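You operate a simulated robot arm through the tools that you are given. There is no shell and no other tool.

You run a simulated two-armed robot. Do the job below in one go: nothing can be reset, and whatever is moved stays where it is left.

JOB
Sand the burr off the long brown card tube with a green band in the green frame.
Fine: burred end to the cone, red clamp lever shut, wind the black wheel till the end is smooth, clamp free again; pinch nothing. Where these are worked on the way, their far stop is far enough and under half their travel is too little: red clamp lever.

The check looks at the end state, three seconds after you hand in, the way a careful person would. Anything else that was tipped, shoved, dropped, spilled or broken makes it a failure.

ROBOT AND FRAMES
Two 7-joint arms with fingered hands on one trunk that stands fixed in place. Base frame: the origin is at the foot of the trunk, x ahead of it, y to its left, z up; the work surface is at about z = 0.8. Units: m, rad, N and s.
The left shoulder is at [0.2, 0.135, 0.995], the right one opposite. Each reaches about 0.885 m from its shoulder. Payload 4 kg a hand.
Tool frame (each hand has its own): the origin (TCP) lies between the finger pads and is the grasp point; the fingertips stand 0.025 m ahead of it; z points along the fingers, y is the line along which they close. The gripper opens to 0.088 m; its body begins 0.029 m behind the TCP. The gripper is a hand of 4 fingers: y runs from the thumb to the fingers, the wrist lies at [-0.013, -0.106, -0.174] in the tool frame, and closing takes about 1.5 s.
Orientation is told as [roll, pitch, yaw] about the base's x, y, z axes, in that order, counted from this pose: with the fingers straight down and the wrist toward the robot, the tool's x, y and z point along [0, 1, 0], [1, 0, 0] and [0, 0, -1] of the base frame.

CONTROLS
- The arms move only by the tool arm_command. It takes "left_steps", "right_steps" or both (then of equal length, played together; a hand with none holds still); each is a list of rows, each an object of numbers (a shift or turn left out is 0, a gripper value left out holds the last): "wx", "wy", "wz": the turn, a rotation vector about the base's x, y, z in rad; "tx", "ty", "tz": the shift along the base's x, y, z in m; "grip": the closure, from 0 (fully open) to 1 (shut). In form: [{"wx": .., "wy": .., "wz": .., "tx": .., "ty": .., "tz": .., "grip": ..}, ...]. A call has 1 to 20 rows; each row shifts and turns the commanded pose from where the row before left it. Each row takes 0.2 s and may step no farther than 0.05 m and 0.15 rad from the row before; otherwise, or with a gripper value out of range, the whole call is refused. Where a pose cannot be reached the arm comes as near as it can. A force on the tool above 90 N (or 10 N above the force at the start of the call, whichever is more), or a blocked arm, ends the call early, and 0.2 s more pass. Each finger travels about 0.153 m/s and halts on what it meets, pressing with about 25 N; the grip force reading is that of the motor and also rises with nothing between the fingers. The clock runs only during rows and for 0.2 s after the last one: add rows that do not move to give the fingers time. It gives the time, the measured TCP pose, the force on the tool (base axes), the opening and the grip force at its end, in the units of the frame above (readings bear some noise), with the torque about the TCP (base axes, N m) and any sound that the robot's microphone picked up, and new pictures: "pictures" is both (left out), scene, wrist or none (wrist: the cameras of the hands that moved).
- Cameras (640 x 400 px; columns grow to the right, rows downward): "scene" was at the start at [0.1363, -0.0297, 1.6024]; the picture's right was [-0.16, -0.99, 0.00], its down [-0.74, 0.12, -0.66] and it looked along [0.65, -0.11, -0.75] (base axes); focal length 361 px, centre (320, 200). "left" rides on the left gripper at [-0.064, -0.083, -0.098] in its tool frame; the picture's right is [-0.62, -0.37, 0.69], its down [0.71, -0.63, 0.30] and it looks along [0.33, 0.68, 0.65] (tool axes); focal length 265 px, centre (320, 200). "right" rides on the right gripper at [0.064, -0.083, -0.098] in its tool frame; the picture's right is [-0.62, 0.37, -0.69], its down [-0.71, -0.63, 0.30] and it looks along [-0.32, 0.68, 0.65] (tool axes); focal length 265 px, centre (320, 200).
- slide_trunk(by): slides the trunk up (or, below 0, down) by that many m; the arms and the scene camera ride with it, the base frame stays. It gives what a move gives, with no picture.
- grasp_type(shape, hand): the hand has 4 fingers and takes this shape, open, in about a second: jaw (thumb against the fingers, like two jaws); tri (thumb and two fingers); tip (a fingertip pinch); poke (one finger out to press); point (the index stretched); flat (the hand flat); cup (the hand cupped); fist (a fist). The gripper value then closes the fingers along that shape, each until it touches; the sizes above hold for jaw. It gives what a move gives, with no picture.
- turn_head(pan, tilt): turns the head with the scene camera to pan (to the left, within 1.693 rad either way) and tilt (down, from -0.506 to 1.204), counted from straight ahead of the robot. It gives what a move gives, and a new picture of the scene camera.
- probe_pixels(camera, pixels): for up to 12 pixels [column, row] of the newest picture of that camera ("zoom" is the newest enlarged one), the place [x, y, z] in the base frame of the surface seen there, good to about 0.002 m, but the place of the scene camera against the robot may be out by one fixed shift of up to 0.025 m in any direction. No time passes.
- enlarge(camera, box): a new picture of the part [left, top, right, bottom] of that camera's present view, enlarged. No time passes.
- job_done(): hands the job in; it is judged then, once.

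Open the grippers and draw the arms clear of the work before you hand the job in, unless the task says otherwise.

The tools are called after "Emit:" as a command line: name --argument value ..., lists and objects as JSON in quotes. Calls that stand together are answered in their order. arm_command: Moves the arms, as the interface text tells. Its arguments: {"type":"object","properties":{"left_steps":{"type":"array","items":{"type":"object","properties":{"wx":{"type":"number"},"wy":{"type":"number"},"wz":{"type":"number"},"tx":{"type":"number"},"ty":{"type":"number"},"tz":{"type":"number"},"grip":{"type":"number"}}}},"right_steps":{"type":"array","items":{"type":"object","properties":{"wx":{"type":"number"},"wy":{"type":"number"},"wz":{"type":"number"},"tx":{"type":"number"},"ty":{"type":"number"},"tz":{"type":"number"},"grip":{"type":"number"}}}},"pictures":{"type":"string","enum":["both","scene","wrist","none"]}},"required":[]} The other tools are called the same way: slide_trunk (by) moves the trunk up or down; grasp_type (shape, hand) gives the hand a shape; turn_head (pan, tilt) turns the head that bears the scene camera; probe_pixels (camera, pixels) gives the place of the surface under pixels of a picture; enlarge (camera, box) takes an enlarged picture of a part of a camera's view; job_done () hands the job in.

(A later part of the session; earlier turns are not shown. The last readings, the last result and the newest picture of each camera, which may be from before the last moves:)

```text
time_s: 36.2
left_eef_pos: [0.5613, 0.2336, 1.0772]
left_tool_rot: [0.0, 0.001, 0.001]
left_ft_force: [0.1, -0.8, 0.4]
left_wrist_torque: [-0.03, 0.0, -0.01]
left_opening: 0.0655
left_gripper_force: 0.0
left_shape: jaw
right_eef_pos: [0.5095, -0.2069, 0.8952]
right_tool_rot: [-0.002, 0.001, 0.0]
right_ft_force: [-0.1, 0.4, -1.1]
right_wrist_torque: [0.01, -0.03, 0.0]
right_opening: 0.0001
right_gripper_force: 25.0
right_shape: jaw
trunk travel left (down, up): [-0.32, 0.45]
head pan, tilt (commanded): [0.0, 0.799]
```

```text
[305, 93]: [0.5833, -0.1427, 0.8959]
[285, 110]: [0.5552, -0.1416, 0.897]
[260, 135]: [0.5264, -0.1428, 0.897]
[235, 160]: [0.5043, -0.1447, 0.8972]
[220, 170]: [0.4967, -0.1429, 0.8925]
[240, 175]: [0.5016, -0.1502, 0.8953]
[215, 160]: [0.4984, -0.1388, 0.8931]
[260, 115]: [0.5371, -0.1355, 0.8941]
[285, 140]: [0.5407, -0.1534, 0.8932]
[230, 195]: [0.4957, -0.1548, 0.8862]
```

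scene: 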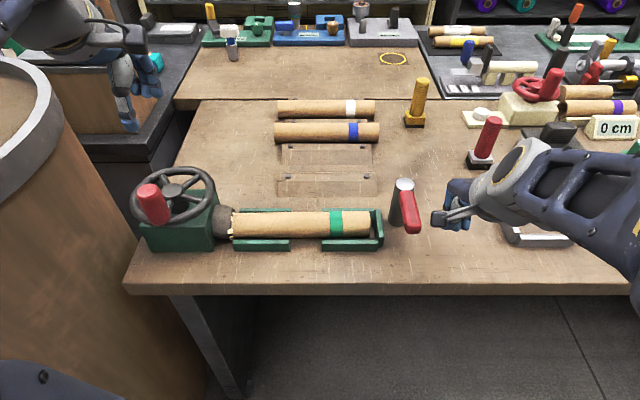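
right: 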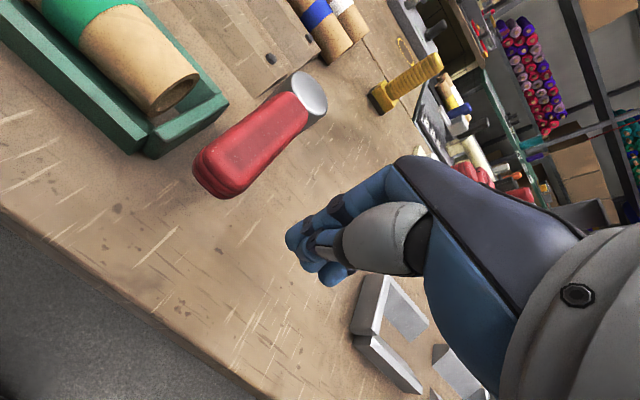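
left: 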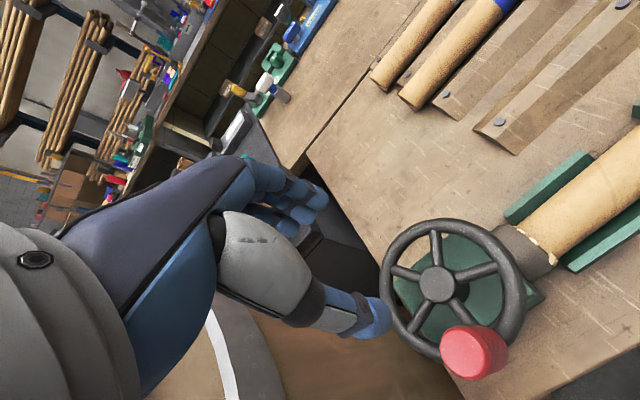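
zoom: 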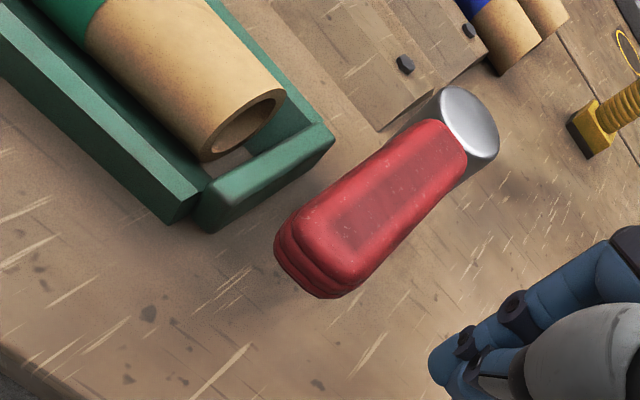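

The lever points straight along −x: a full 60° swing to its far stop. Next I raise the right hand clear and get a fresh left view of the wheel handle.

Emit:
arm_command --right_steps '[{"ty": -0.02, "tz": 0.03}, {"tx": 0.02, "ty": -0.02, "tz": 0.04}, {"tx": 0.02, "tz": 0.04}, {}]' --left_steps '[{"tx": -0.02}, {"tx": -0.02}, {}, {}]' --pictures "both"

Emit:
enlarge --camera "left" --box '[400, 190, 620, 330]'

```text
time_s: 37.2
left_eef_pos: [0.5194, 0.2335, 1.078]
left_tool_rot: [-0.001, 0.001, 0.004]
left_ft_force: [1.5, -0.4, 0.0]
left_wrist_torque: [0.03, 0.04, -0.06]
left_opening: 0.0657
left_gripper_force: 0.1
left_shape: jaw
right_eef_pos: [0.5512, -0.2508, 1.0036]
right_tool_rot: [0.002, 0.0, 0.001]
right_ft_force: [-0.2, -0.1, -0.5]
right_wrist_torque: [0.01, 0.02, -0.02]
right_opening: 0.0003
right_gripper_force: 24.9
right_shape: jaw
trunk travel left (down, up): [-0.32, 0.45]
head pan, tilt (commanded): [0.0, 0.799]
```

scene: 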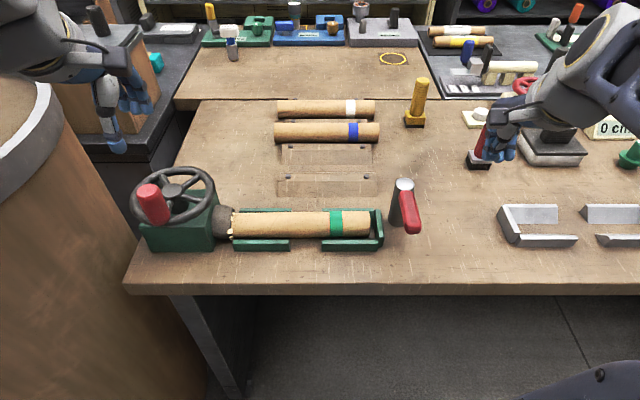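
right: 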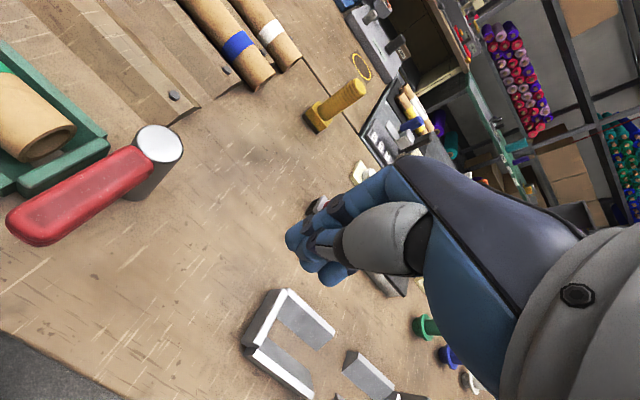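
left: 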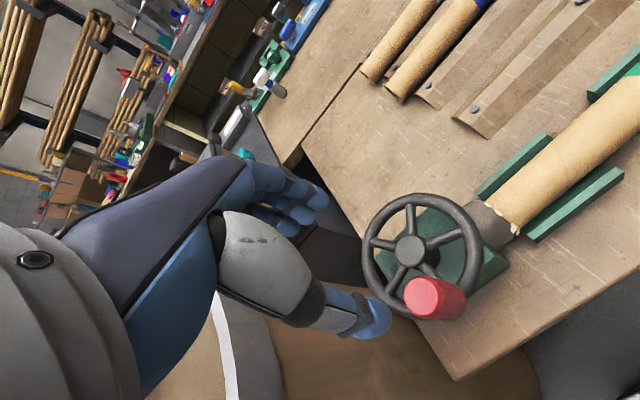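

```text
2.86 times, centred on (510, 260) of left
```

zoom: 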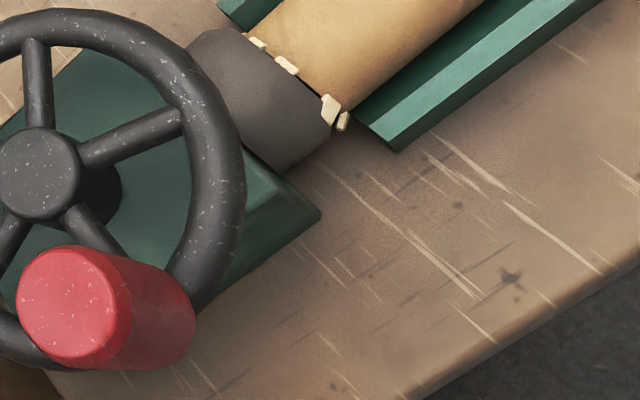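

I probe the red handle's top disc around (75,308) in the zoom, its side, and the wheel rim to fix centre and radius.

Emit:
probe_pixels --camera "zoom" --pixels '[[73, 308], [28, 300], [115, 310], [82, 258], [73, 352], [45, 270], [40, 173], [165, 330], [185, 310], [218, 180], [150, 60], [40, 20]]'

Emit:
probe_pixels --camera "left" --pixels '[[370, 250], [385, 220], [395, 305], [470, 275], [410, 250], [430, 300], [415, 300], [430, 285], [440, 300], [512, 225], [500, 205], [410, 198]]'

```text
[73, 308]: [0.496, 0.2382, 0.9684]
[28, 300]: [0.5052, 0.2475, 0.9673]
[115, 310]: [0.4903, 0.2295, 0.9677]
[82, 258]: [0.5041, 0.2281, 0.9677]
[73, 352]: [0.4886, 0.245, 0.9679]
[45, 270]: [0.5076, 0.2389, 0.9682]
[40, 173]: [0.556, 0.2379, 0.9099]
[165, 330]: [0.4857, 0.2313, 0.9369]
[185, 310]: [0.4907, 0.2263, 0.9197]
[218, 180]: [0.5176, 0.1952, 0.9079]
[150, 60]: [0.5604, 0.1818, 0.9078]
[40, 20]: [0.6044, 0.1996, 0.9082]
```

```text
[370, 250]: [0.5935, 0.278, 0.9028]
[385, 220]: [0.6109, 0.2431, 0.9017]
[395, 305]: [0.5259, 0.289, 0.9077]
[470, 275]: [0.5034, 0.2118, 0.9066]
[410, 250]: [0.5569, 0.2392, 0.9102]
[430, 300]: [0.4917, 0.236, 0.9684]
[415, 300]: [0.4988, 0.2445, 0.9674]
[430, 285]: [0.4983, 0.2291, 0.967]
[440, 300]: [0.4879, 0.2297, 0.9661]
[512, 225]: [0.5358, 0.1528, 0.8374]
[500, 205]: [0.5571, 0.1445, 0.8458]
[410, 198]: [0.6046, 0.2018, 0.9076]
```

Handle: centre (0.4965,0.238), radius ≈0.0135, top z=0.968; wheel centre (0.5565,0.239), so crank radius 0.060. I check the bin on the left (45,110) for elbow clearance, then move above the handle.

Emit:
probe_pixels --camera "scene" --pixels '[[45, 110], [10, 130], [55, 150], [110, 200], [100, 130], [60, 60], [118, 145], [20, 60]]'

Emit:
arm_command --left_steps '[{"tx": -0.0225, "ty": 0.005}, {"tz": -0.03}, {"tz": -0.02}, {}]' --pictures "both"

```text
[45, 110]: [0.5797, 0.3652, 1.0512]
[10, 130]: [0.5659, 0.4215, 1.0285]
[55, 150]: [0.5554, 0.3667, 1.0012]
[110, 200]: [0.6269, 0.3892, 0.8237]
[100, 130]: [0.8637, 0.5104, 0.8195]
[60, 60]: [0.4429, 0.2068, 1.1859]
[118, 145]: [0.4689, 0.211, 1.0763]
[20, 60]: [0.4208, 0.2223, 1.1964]
```

```text
time_s: 38.2
left_eef_pos: [0.497, 0.2385, 1.0274]
left_tool_rot: [0.0, -0.001, 0.0]
left_ft_force: [0.2, -0.1, -0.3]
left_wrist_torque: [-0.01, 0.01, 0.02]
left_opening: 0.0657
left_gripper_force: 0.1
left_shape: jaw
right_eef_pos: [0.5506, -0.2488, 1.0033]
right_tool_rot: [0.0, -0.001, 0.001]
right_ft_force: [0.2, 0.1, 0.8]
right_wrist_torque: [-0.03, 0.03, 0.0]
right_opening: 0.0
right_gripper_force: 24.9
right_shape: jaw
trunk travel left (down, up): [-0.32, 0.45]
head pan, tilt (commanded): [0.0, 0.799]
```

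scene: 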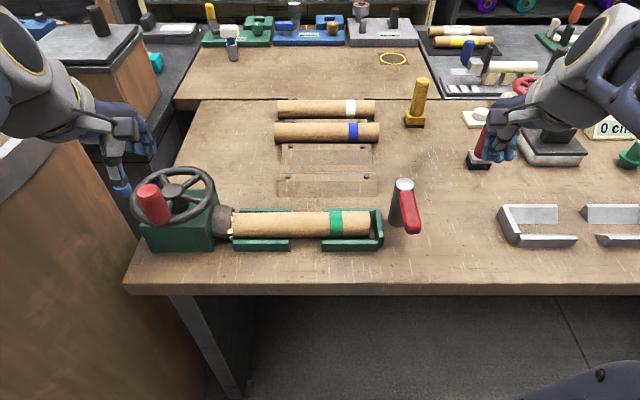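
left: 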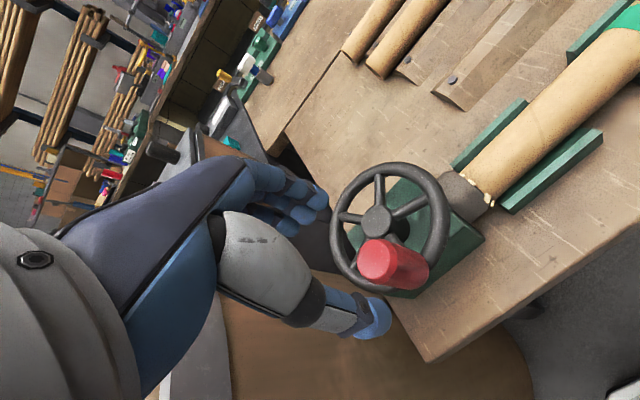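

The bin's rim is near y≈0.385, z≈1.05, so I want to see where the left elbow and forearm are relative to it. I turn the head left for a look.

Emit:
turn_head --pan 0.7 --tilt 0.75

```text
time_s: 39.3
left_eef_pos: [0.4961, 0.2378, 1.0282]
left_tool_rot: [0.0, 0.0, -0.001]
left_ft_force: [0.4, 0.5, 0.7]
left_wrist_torque: [-0.01, 0.0, -0.05]
left_opening: 0.0657
left_gripper_force: 0.1
left_shape: jaw
right_eef_pos: [0.5507, -0.2494, 1.0013]
right_tool_rot: [0.001, 0.0, 0.0]
right_ft_force: [0.1, 0.2, 0.3]
right_wrist_torque: [-0.02, 0.04, 0.0]
right_opening: 0.0
right_gripper_force: 25.1
right_shape: jaw
trunk travel left (down, up): [-0.32, 0.45]
head pan, tilt (commanded): [0.7, 0.75]
```

scene: 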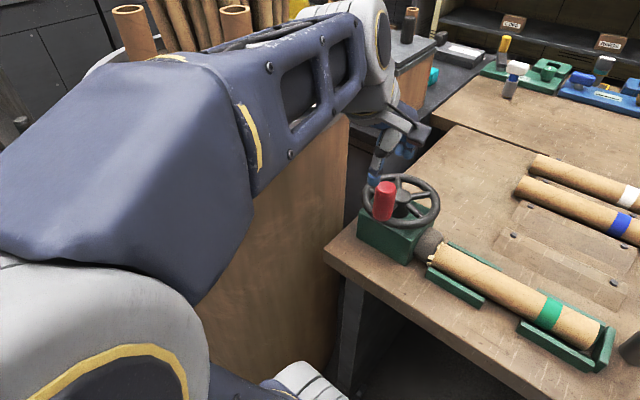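

The forearm runs alongside the bin, which holds tall tubes. I probe the forearm, bin wall and tubes for the gap between them.

Emit:
probe_pixels --camera "scene" --pixels '[[130, 30], [235, 20], [180, 30], [290, 200], [330, 150], [120, 80], [180, 100], [330, 60], [300, 25], [375, 30], [60, 180], [250, 45]]'

Emit:
enlarge --camera "scene" --box '[80, 0, 400, 200]'

```text
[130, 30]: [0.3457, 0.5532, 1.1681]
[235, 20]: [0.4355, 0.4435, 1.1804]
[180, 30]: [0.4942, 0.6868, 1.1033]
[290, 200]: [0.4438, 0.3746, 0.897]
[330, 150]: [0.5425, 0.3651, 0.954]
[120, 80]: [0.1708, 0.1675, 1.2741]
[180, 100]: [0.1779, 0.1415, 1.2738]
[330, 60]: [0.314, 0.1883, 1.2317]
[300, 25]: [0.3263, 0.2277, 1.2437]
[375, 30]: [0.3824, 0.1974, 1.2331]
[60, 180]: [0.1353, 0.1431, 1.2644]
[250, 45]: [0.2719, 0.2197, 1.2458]
```

```text
2.00 times, centred on (240, 100) of scene
```

zoom: 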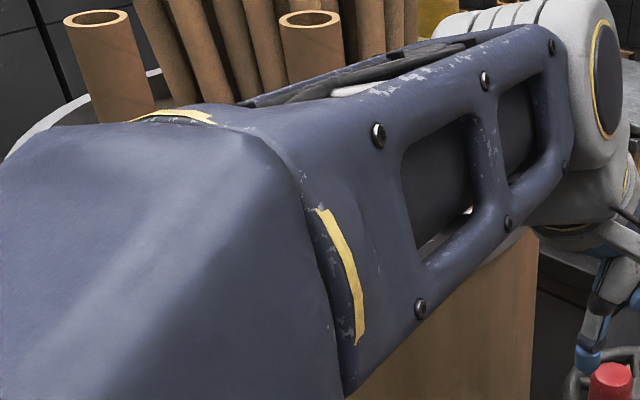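

The bin and its tubes are at y≥0.39, with ample gap to the forearm (y≈0.19–0.27). I lower the open left hand around the red handle.

Emit:
arm_command --left_steps '[{"tz": -0.03}, {"tz": -0.03}, {"tz": -0.018}, {}]' --pictures "both"

```text
time_s: 40.3
left_eef_pos: [0.4971, 0.2383, 0.9509]
left_tool_rot: [-0.001, -0.001, 0.001]
left_ft_force: [-0.2, 0.1, 0.1]
left_wrist_torque: [0.0, 0.0, 0.01]
left_opening: 0.0655
left_gripper_force: 0.1
left_shape: jaw
right_eef_pos: [0.5506, -0.2505, 1.0021]
right_tool_rot: [-0.001, 0.0, 0.0]
right_ft_force: [-0.6, -0.1, 0.3]
right_wrist_torque: [-0.02, -0.02, -0.01]
right_opening: 0.0
right_gripper_force: 25.0
right_shape: jaw
trunk travel left (down, up): [-0.32, 0.45]
head pan, tilt (commanded): [0.7, 0.75]
```

scene: 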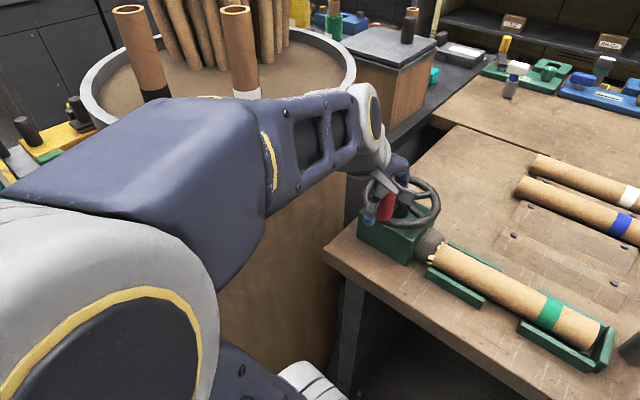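
left: 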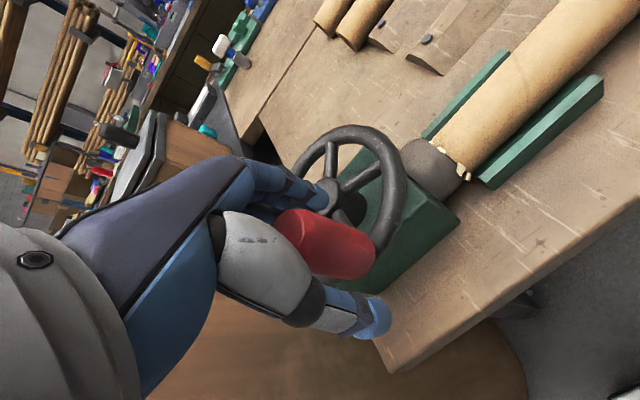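

The handle is between thumb and fingers. I close gently on it.

Emit:
arm_command --left_steps '[{"tz": -0.003, "grip": 0.6}, {}, {"grip": 0.7}, {}, {"grip": 0.74}, {}]' --pictures "wrist"

```text
time_s: 41.7
left_eef_pos: [0.4972, 0.2383, 0.9466]
left_tool_rot: [0.0, 0.002, 0.0]
left_ft_force: [-2.3, -1.5, -1.2]
left_wrist_torque: [0.01, -0.04, 0.02]
left_opening: 0.0252
left_gripper_force: 25.3
left_shape: jaw
right_eef_pos: [0.5508, -0.2507, 1.0032]
right_tool_rot: [0.0, 0.0, 0.0]
right_ft_force: [0.1, 0.0, -0.3]
right_wrist_torque: [0.0, -0.01, -0.01]
right_opening: 0.0
right_gripper_force: 24.7
right_shape: jaw
trunk travel left (down, up): [-0.32, 0.45]
head pan, tilt (commanded): [0.7, 0.75]
```

left: 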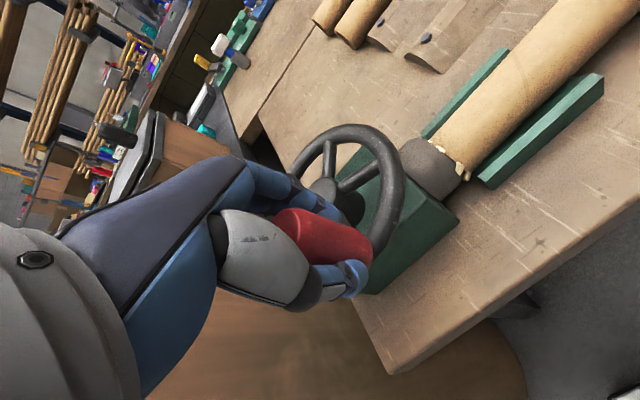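

The handle is gripped (opening 0.025). I start winding clockwise with a 40° test along the 0.0595 m crank circle.

Emit:
arm_command --left_steps '[{"tx": 0.0009, "ty": 0.0103}, {"tx": 0.0027, "ty": 0.01}, {"tx": 0.0044, "ty": 0.0094}, {"tx": 0.006, "ty": 0.0085}]' --pictures "both"

```text
time_s: 42.7
left_eef_pos: [0.5114, 0.2737, 0.9473]
left_tool_rot: [0.0, 0.003, -0.003]
left_ft_force: [3.7, -17.6, -0.5]
left_wrist_torque: [-0.48, -0.22, -0.55]
left_opening: 0.0232
left_gripper_force: 25.1
left_shape: jaw
right_eef_pos: [0.5503, -0.2503, 1.002]
right_tool_rot: [0.0, -0.001, -0.001]
right_ft_force: [0.4, -0.2, -0.3]
right_wrist_torque: [-0.02, 0.03, 0.0]
right_opening: 0.0001
right_gripper_force: 25.3
right_shape: jaw
trunk travel left (down, up): [-0.32, 0.45]
head pan, tilt (commanded): [0.7, 0.75]
```

scene: 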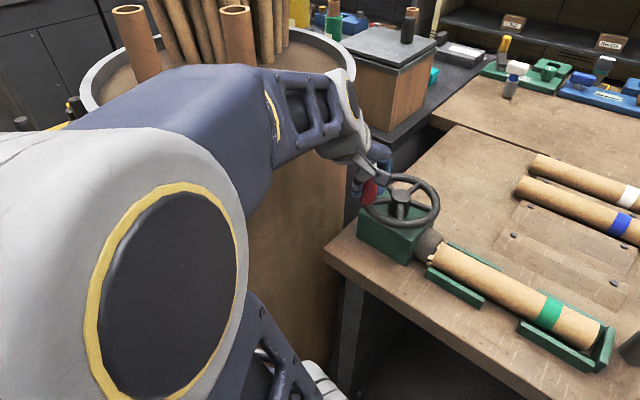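
left: 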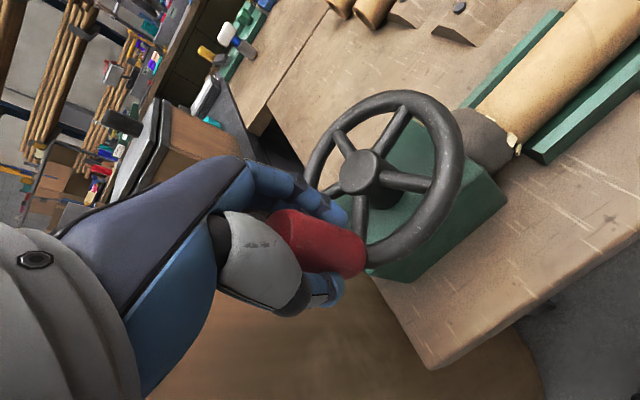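

The wheel turns but the handle lags in the grip (−17.6 N in y). I probe the handle's present position.

Emit:
probe_pixels --camera "left" --pixels '[[300, 240], [330, 245], [350, 260], [362, 178], [320, 265], [285, 235], [345, 235], [280, 260]]'

Emit:
enlarge --camera "left" --box '[200, 80, 520, 320]'

Emit:
enlarge --camera "scene" --box '[320, 120, 480, 290]'

```text
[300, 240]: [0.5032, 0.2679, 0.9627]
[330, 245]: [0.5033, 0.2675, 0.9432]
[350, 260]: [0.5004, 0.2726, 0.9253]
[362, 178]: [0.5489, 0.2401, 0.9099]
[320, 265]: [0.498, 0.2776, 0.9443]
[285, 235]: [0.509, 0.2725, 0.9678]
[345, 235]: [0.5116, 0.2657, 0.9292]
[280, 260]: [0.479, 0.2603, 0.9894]
```

```text
1.67 times, centred on (360, 200) of left
```

zoom: 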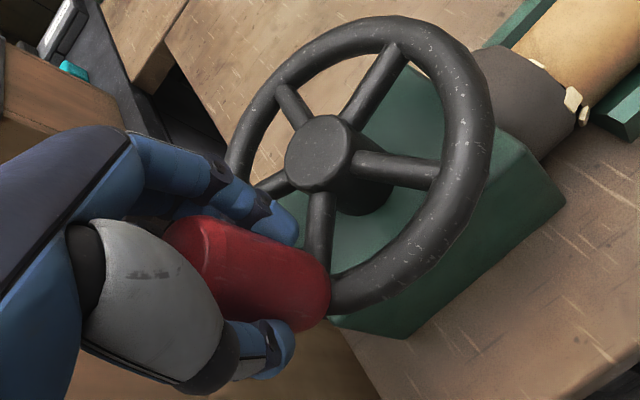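

```text
2.35 times, centred on (400, 205) of scene
```

zoom: 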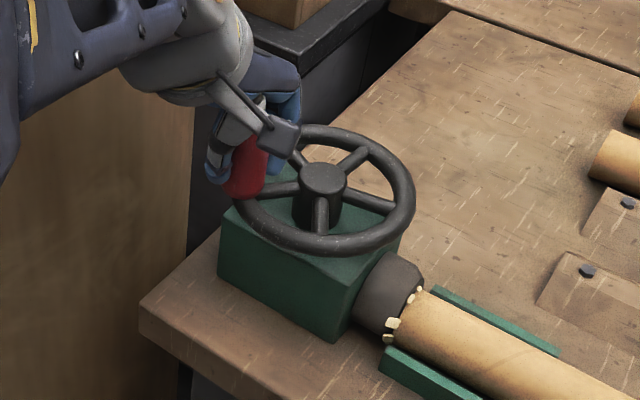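

The handle is following the hand (now ~140°); the wheel turns with some drag. I continue the circle from 140° to 60°.

Emit:
arm_command --left_steps '[{"tx": 0.00733, "ty": 0.00733}, {"tx": 0.0085, "ty": 0.00595}, {"tx": 0.0094, "ty": 0.00438}, {"tx": 0.01002, "ty": 0.00268}, {"tx": 0.01033, "ty": 0.0009}, {"tx": 0.01033, "ty": -0.0009}, {"tx": 0.01002, "ty": -0.00268}, {"tx": 0.0094, "ty": -0.00438}]' --pictures "both"

```text
time_s: 44.5
left_eef_pos: [0.5826, 0.2842, 0.9421]
left_tool_rot: [-0.013, 0.018, -0.01]
left_ft_force: [-36.8, -45.0, -11.6]
left_wrist_torque: [-1.64, 0.41, -0.47]
left_opening: 0.0161
left_gripper_force: 25.2
left_shape: jaw
right_eef_pos: [0.549, -0.2506, 1.0027]
right_tool_rot: [0.001, -0.001, 0.002]
right_ft_force: [0.2, 0.1, -0.4]
right_wrist_torque: [0.0, -0.02, -0.02]
right_opening: 0.0
right_gripper_force: 24.9
right_shape: jaw
trunk travel left (down, up): [-0.32, 0.45]
head pan, tilt (commanded): [0.7, 0.75]
```

scene: 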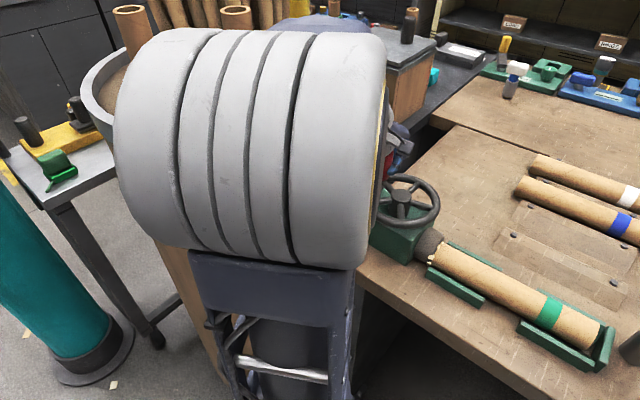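
left: 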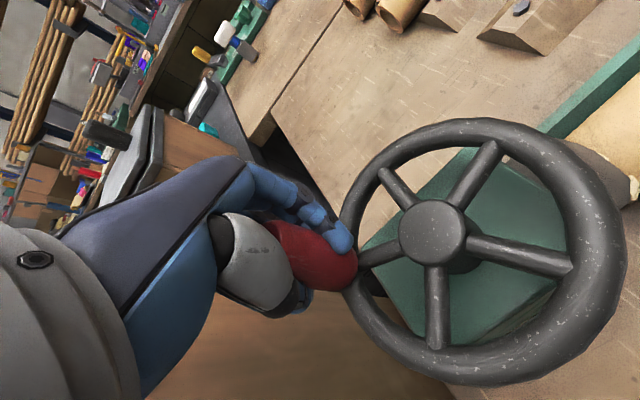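

Force has risen (−37, −45 N) and the opening shrank to 0.016, so the handle is slipping in the grip. I stop and check where the handle is.

Emit:
probe_pixels --camera "left" --pixels '[[300, 240], [330, 260], [345, 270], [310, 270], [435, 230], [290, 235], [340, 240], [345, 285], [280, 225], [330, 285]]'

Emit:
enlarge --camera "left" --box '[200, 120, 440, 330]'

```text
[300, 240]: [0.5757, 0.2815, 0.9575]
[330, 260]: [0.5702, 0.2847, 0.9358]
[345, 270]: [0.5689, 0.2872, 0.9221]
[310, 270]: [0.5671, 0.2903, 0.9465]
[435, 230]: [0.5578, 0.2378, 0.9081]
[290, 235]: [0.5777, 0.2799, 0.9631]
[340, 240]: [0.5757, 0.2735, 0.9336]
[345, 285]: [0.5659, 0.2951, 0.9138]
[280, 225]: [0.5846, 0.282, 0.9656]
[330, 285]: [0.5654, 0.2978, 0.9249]
```

```text
1.90 times, centred on (320, 225) of left
```

zoom: 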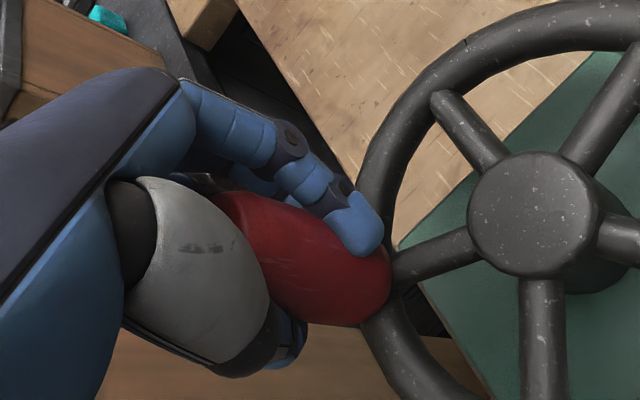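

The handle is at about (0.581,0.293), while the TCP is at (0.583,0.284): the fingers wedge on its edge. I open, recentre on the handle, and look again.

Emit:
arm_command --left_steps '[{"grip": 0.55}, {"tx": -0.002}, {"ty": 0.003}, {}]' --pictures "both"

Emit:
enlarge --camera "left" --box '[200, 120, 440, 330]'

```text
time_s: 45.5
left_eef_pos: [0.5805, 0.2827, 0.9432]
left_tool_rot: [-0.016, 0.016, -0.018]
left_ft_force: [-35.1, -61.2, -6.1]
left_wrist_torque: [-1.08, 0.6, -0.23]
left_opening: 0.0335
left_gripper_force: 0.0
left_shape: jaw
right_eef_pos: [0.5497, -0.2523, 1.0034]
right_tool_rot: [0.001, -0.001, 0.0]
right_ft_force: [-0.3, -0.2, -0.2]
right_wrist_torque: [0.02, -0.03, 0.01]
right_opening: 0.0
right_gripper_force: 25.3
right_shape: jaw
trunk travel left (down, up): [-0.32, 0.45]
head pan, tilt (commanded): [0.7, 0.75]
```

scene: 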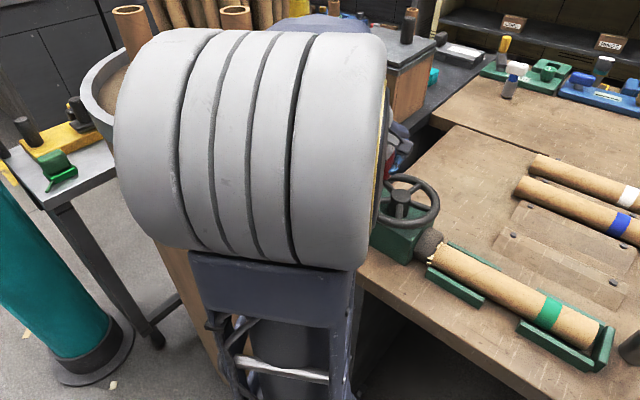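
left: 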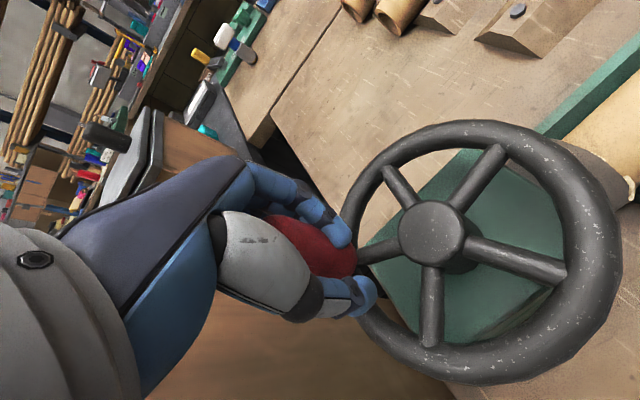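

```text
1.90 times, centred on (320, 225) of left
```

zoom: 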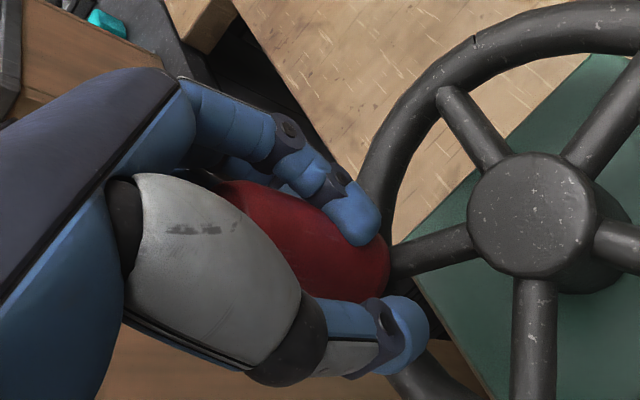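

Forces persist at (−35, −61 N), roughly radial to the wheel. I open the fingers wider to see whether that is finger-on-handle contact or something else.

Emit:
arm_command --left_steps '[{"grip": 0.35}, {"grip": 0.2}, {}, {}]' --pictures "both"

Emit:
enlarge --camera "left" --box '[200, 120, 440, 330]'

```text
time_s: 46.5
left_eef_pos: [0.5803, 0.2842, 0.9436]
left_tool_rot: [-0.014, 0.019, -0.017]
left_ft_force: [-41.7, -61.8, 4.4]
left_wrist_torque: [-1.17, 0.77, -0.44]
left_opening: 0.0564
left_gripper_force: 0.2
left_shape: jaw
right_eef_pos: [0.5497, -0.251, 1.0029]
right_tool_rot: [0.003, 0.0, 0.001]
right_ft_force: [0.1, 0.0, -0.7]
right_wrist_torque: [0.0, -0.01, 0.02]
right_opening: 0.0
right_gripper_force: 25.5
right_shape: jaw
trunk travel left (down, up): [-0.32, 0.45]
head pan, tilt (commanded): [0.7, 0.75]
```

scene: 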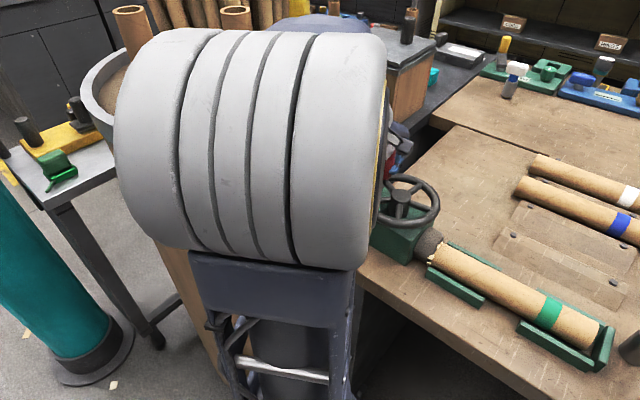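
left: 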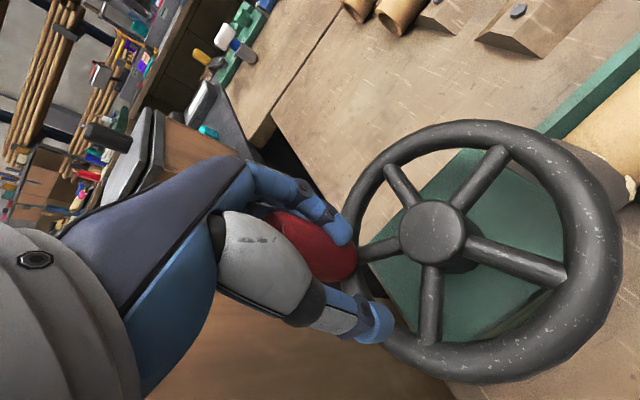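

```text
1.90 times, centred on (320, 225) of left
```

zoom: 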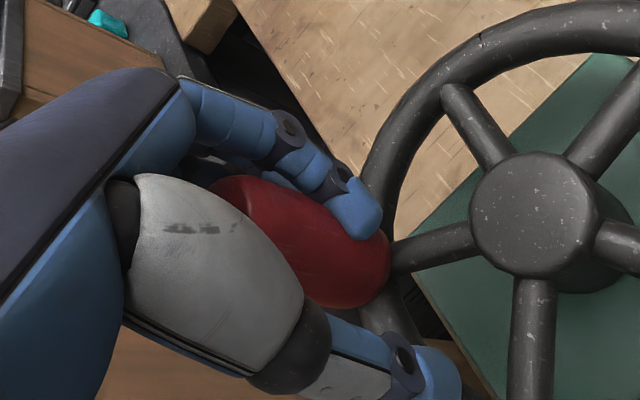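

The index finger has closed past the handle's side and is pressing it outward. I relieve the pressure by easing the hand toward the wheel centre with the fingers open.

Emit:
arm_command --left_steps '[{"tx": -0.002, "ty": -0.004}, {"tx": -0.002, "ty": -0.004}, {"tx": -0.001, "ty": -0.002}, {}, {}]' --pictures "wrist"

Emit:
enlarge --camera "left" --box '[200, 120, 440, 330]'

```text
time_s: 47.7
left_eef_pos: [0.5785, 0.2819, 0.9448]
left_tool_rot: [-0.004, 0.006, -0.001]
left_ft_force: [-23.2, -25.9, -1.0]
left_wrist_torque: [-0.48, 0.43, -0.43]
left_opening: 0.0568
left_gripper_force: 0.2
left_shape: jaw
right_eef_pos: [0.5499, -0.2501, 1.0031]
right_tool_rot: [0.0, -0.001, -0.001]
right_ft_force: [0.1, 0.3, 0.3]
right_wrist_torque: [0.03, 0.01, 0.04]
right_opening: 0.0
right_gripper_force: 25.0
right_shape: jaw
trunk travel left (down, up): [-0.32, 0.45]
head pan, tilt (commanded): [0.7, 0.75]
```

left: 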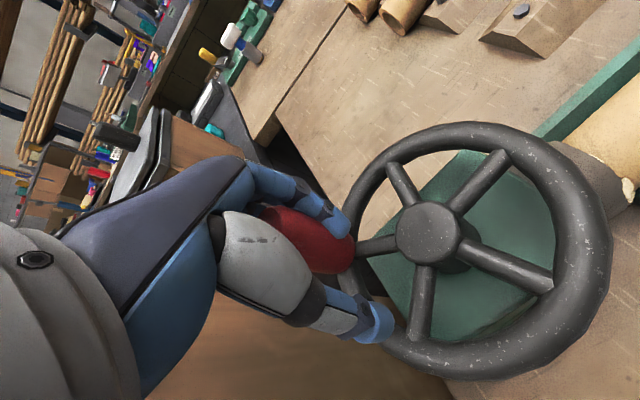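

```text
1.90 times, centred on (320, 225) of left
```

zoom: 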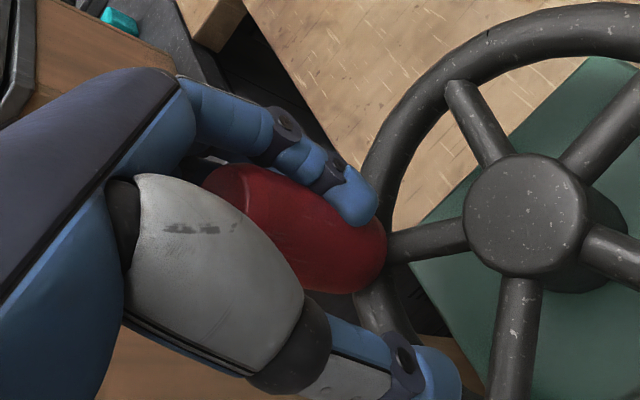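

Force dropped to about (−23, −26 N). I ease a bit more.

Emit:
arm_command --left_steps '[{"tx": -0.002, "ty": -0.003}, {"tx": -0.001, "ty": -0.002}, {"tx": -0.001, "ty": -0.001}, {}, {}]' --pictures "wrist"

Emit:
enlarge --camera "left" --box '[200, 120, 440, 330]'

```text
time_s: 48.9
left_eef_pos: [0.5745, 0.2757, 0.947]
left_tool_rot: [0.002, 0.0, 0.001]
left_ft_force: [0.5, -0.2, 1.0]
left_wrist_torque: [-0.03, 0.0, -0.01]
left_opening: 0.0705
left_gripper_force: 0.1
left_shape: jaw
right_eef_pos: [0.55, -0.2493, 1.0024]
right_tool_rot: [0.001, 0.0, -0.001]
right_ft_force: [0.6, -0.6, -0.3]
right_wrist_torque: [0.0, -0.01, -0.02]
right_opening: 0.0
right_gripper_force: 24.9
right_shape: jaw
trunk travel left (down, up): [-0.32, 0.45]
head pan, tilt (commanded): [0.7, 0.75]
```

left: 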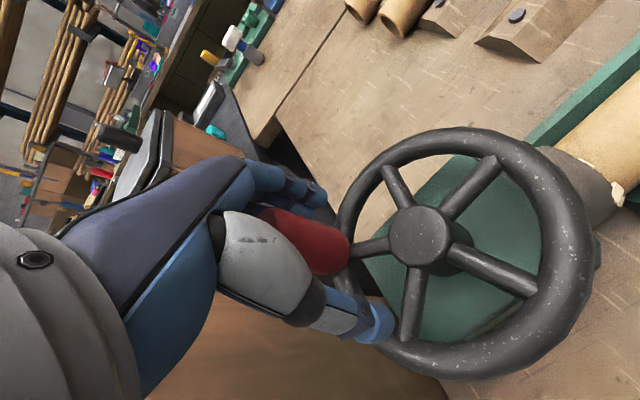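

```text
1.90 times, centred on (320, 225) of left
```

zoom: 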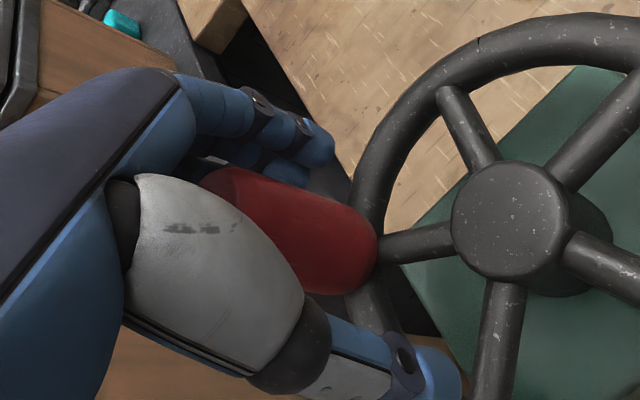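

The hand is free of load now. I check how the burr looks after about 110° of winding, near (432,258) in the scene and (617,190) in the left view.

Emit:
enlarge --camera "scene" --box '[390, 220, 500, 300]'

Emit:
enlarge --camera "left" --box '[540, 100, 640, 240]'

Emit:
probe_pixels --camera "left" --pixels '[[290, 225], [330, 245], [345, 250], [320, 265], [417, 235], [265, 215], [300, 250], [310, 225]]'

```text
5.00 times, centred on (445, 260) of scene
```

zoom: 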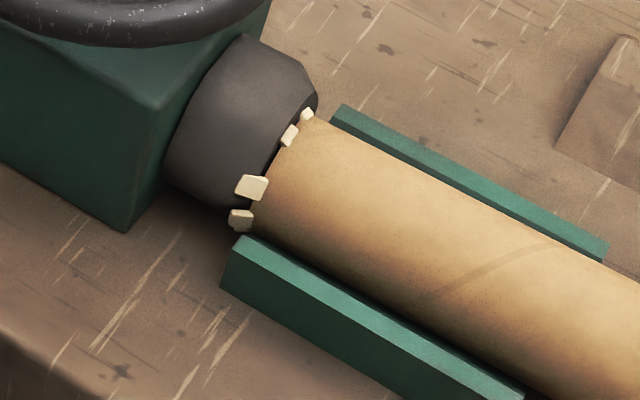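

```text
2.86 times, centred on (590, 170) of left
```

zoom: 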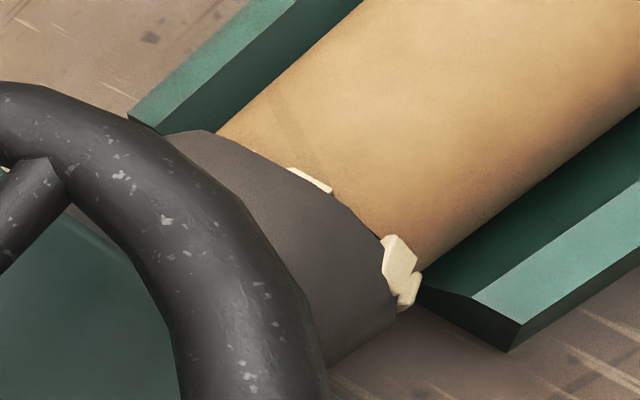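

```text
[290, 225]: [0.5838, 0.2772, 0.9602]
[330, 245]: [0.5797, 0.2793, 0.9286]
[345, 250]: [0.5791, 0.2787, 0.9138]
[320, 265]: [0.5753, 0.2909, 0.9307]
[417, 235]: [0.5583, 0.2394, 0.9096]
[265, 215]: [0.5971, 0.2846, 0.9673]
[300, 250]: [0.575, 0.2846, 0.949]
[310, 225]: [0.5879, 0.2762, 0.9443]
```

The burr is still there; the handle now sits at about (0.588,0.2895), i.e. 58°. I lift the hand off, close the fingers to a solid pusher, and place it behind the handle for clockwise pushing.

Emit:
arm_command --left_steps '[{"tz": 0.02}, {"tz": 0.035}, {"grip": 1.0, "tx": -0.013, "ty": 0.011}, {"tx": -0.013, "ty": 0.011}, {}, {}]' --pictures "both"

```text
time_s: 50.3
left_eef_pos: [0.5496, 0.3003, 1.0002]
left_tool_rot: [0.0, -0.001, 0.002]
left_ft_force: [0.2, -0.4, -0.3]
left_wrist_torque: [-0.01, 0.01, 0.04]
left_opening: 0.0
left_gripper_force: 24.5
left_shape: jaw
right_eef_pos: [0.5494, -0.2496, 1.0018]
right_tool_rot: [0.001, 0.0, 0.0]
right_ft_force: [-0.5, 0.5, -0.4]
right_wrist_torque: [-0.01, 0.01, 0.01]
right_opening: 0.0
right_gripper_force: 25.1
right_shape: jaw
trunk travel left (down, up): [-0.32, 0.45]
head pan, tilt (commanded): [0.7, 0.75]
```

scene: 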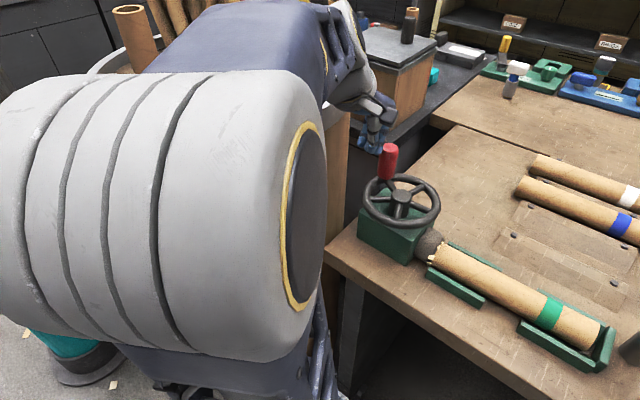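
left: 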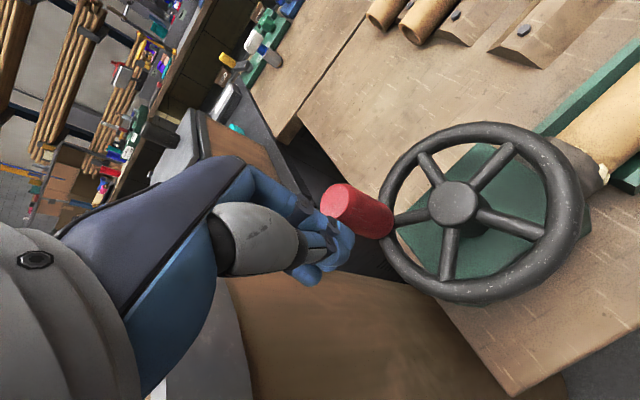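

The handle stands clear ahead of the closed hand. I probe its top (340,200) for its exact location before lowering.

Emit:
probe_pixels --camera "left" --pixels '[[338, 202], [330, 195], [348, 190], [342, 212], [360, 205], [375, 220], [452, 203], [325, 210], [350, 240], [320, 265]]'

Emit:
enlarge --camera "left" --box '[260, 150, 460, 300]'

```text
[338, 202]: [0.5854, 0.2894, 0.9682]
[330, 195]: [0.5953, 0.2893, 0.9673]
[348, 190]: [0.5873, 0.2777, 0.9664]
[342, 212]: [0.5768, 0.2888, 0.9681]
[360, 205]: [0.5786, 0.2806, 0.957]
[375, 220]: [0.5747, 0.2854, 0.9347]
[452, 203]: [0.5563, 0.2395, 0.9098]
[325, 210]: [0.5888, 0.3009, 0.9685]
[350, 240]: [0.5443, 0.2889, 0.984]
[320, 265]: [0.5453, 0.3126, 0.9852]
```

```text
2.67 times, centred on (360, 225) of left
```

zoom: 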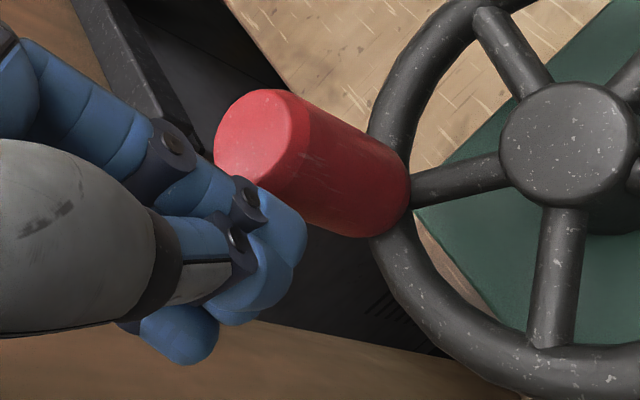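

Handle centre (0.587,0.2895); the closed fingers at (0.5496,0.300) have about 7 mm clearance. I lower beside it.

Emit:
arm_command --left_steps '[{"tx": -0.004, "tz": -0.02}, {"tz": -0.02}, {"tz": -0.012}, {}]' --pictures "wrist"

Emit:
enlarge --camera "left" --box '[240, 130, 480, 310]'

```text
time_s: 51.3
left_eef_pos: [0.5448, 0.2976, 0.9497]
left_tool_rot: [0.0, 0.0, -0.001]
left_ft_force: [-0.4, 0.1, 0.1]
left_wrist_torque: [0.0, -0.01, 0.02]
left_opening: 0.0
left_gripper_force: 24.8
left_shape: jaw
right_eef_pos: [0.5509, -0.2487, 1.0026]
right_tool_rot: [-0.001, 0.0, 0.0]
right_ft_force: [-0.6, -0.2, 0.0]
right_wrist_torque: [-0.01, -0.01, -0.01]
right_opening: 0.0
right_gripper_force: 24.3
right_shape: jaw
trunk travel left (down, up): [-0.32, 0.45]
head pan, tilt (commanded): [0.7, 0.75]
```

left: 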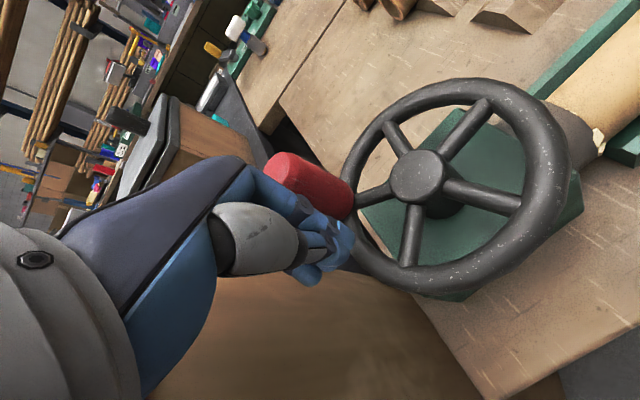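

```text
2.22 times, centred on (360, 220) of left
```

zoom: 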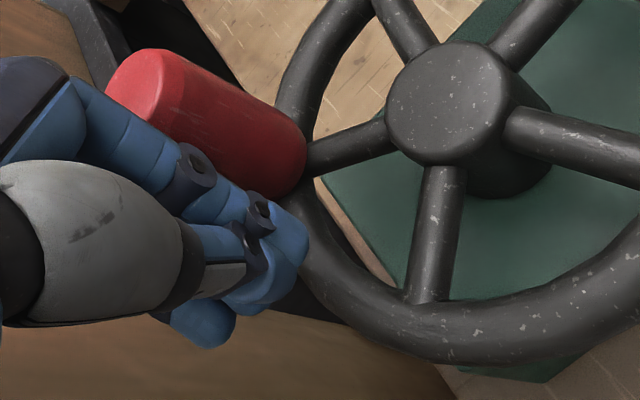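

The pusher is correctly beside the handle. I push clockwise along the circle 40°, watching force.

Emit:
arm_command --left_steps '[{"tx": 0.01033, "ty": 0.0009}, {"tx": 0.01033, "ty": -0.0009}, {"tx": 0.01002, "ty": -0.00268}, {"tx": 0.0094, "ty": -0.00438}]' --pictures "both"

```text
time_s: 52.3
left_eef_pos: [0.5857, 0.2908, 0.951]
left_tool_rot: [0.0, 0.0, 0.002]
left_ft_force: [-1.1, 1.1, 0.0]
left_wrist_torque: [-0.01, -0.03, 0.0]
left_opening: 0.0002
left_gripper_force: 25.3
left_shape: jaw
right_eef_pos: [0.5496, -0.249, 1.0021]
right_tool_rot: [0.0, -0.001, 0.0]
right_ft_force: [-0.9, 0.6, -0.5]
right_wrist_torque: [0.01, 0.0, -0.02]
right_opening: 0.0001
right_gripper_force: 25.1
right_shape: jaw
trunk travel left (down, up): [-0.32, 0.45]
head pan, tilt (commanded): [0.7, 0.75]
```

scene: 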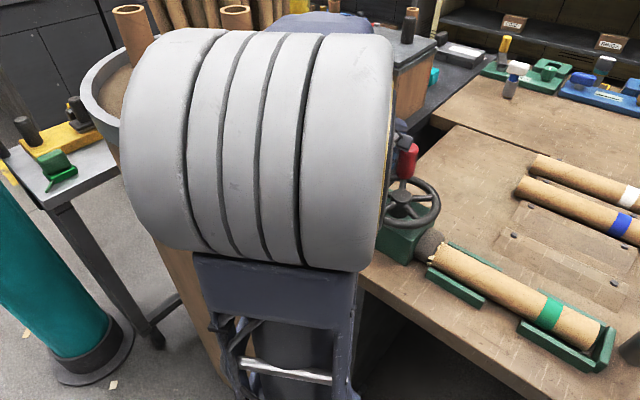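
left: 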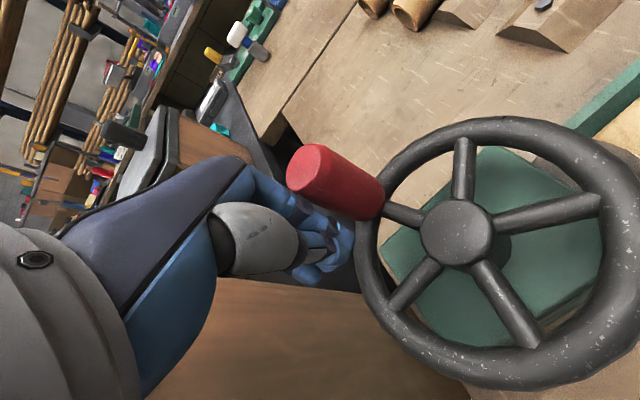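

The wheel now turns with almost no force. I keep circling clockwise, from 60° to −30°.

Emit:
arm_command --left_steps '[{"tx": 0.0085, "ty": -0.00595}, {"tx": 0.00733, "ty": -0.00733}, {"tx": 0.00595, "ty": -0.0085}, {"tx": 0.00438, "ty": -0.0094}, {"tx": 0.00268, "ty": -0.01002}, {"tx": 0.0009, "ty": -0.01033}, {"tx": -0.0009, "ty": -0.01033}, {"tx": -0.00268, "ty": -0.01002}, {"tx": -0.00438, "ty": -0.0094}]' --pictures "both"

```text
time_s: 54.3
left_eef_pos: [0.6066, 0.2096, 0.9501]
left_tool_rot: [0.0, 0.001, 0.001]
left_ft_force: [-2.9, 5.2, 1.1]
left_wrist_torque: [-0.08, -0.02, -0.07]
left_opening: 0.0004
left_gripper_force: 25.1
left_shape: jaw
right_eef_pos: [0.5506, -0.2494, 1.0041]
right_tool_rot: [-0.001, 0.0, 0.002]
right_ft_force: [-0.9, -0.2, 0.4]
right_wrist_torque: [-0.01, -0.01, 0.0]
right_opening: 0.0001
right_gripper_force: 25.4
right_shape: jaw
trunk travel left (down, up): [-0.32, 0.45]
head pan, tilt (commanded): [0.7, 0.75]
```

scene: 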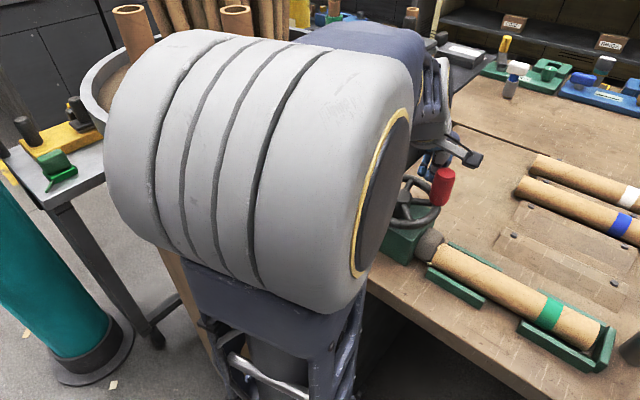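
left: 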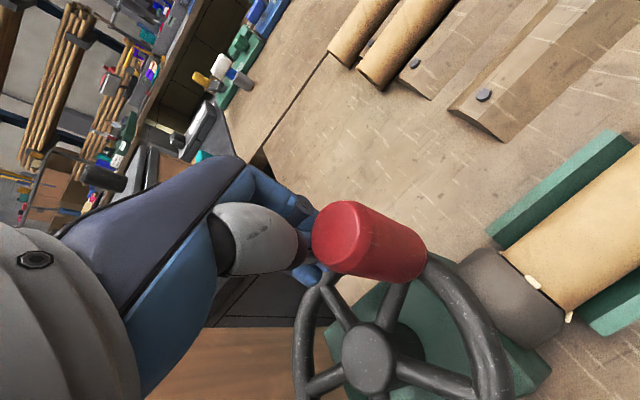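

The handle leads the pusher nicely (about −65°), with under 6 N. I continue from −30° to −120°.

Emit:
arm_command --left_steps '[{"tx": -0.00595, "ty": -0.0085}, {"tx": -0.00733, "ty": -0.00733}, {"tx": -0.0085, "ty": -0.00595}, {"tx": -0.0094, "ty": -0.00438}, {"tx": -0.01002, "ty": -0.00268}, {"tx": -0.01033, "ty": -0.0009}, {"tx": -0.01033, "ty": 0.0009}, {"tx": -0.01002, "ty": 0.00268}, {"tx": -0.0094, "ty": 0.00438}]' --pictures "both"

```text
time_s: 56.3
left_eef_pos: [0.5271, 0.1875, 0.9506]
left_tool_rot: [0.0, -0.002, 0.0]
left_ft_force: [4.9, 1.0, 0.5]
left_wrist_torque: [0.04, -0.09, -0.13]
left_opening: 0.0002
left_gripper_force: 25.0
left_shape: jaw
right_eef_pos: [0.5507, -0.2497, 1.0039]
right_tool_rot: [-0.001, 0.0, 0.0]
right_ft_force: [-0.3, 0.7, 0.2]
right_wrist_torque: [-0.02, 0.03, 0.01]
right_opening: 0.0
right_gripper_force: 25.2
right_shape: jaw
trunk travel left (down, up): [-0.32, 0.45]
head pan, tilt (commanded): [0.7, 0.75]
```

scene: 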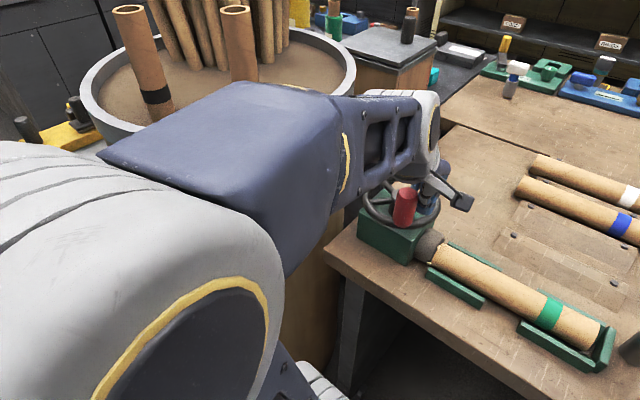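
left: 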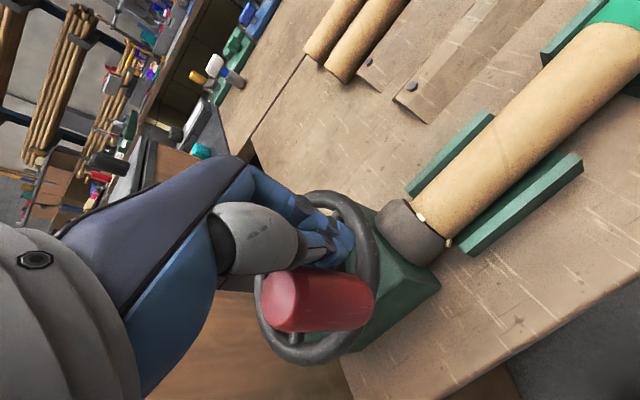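

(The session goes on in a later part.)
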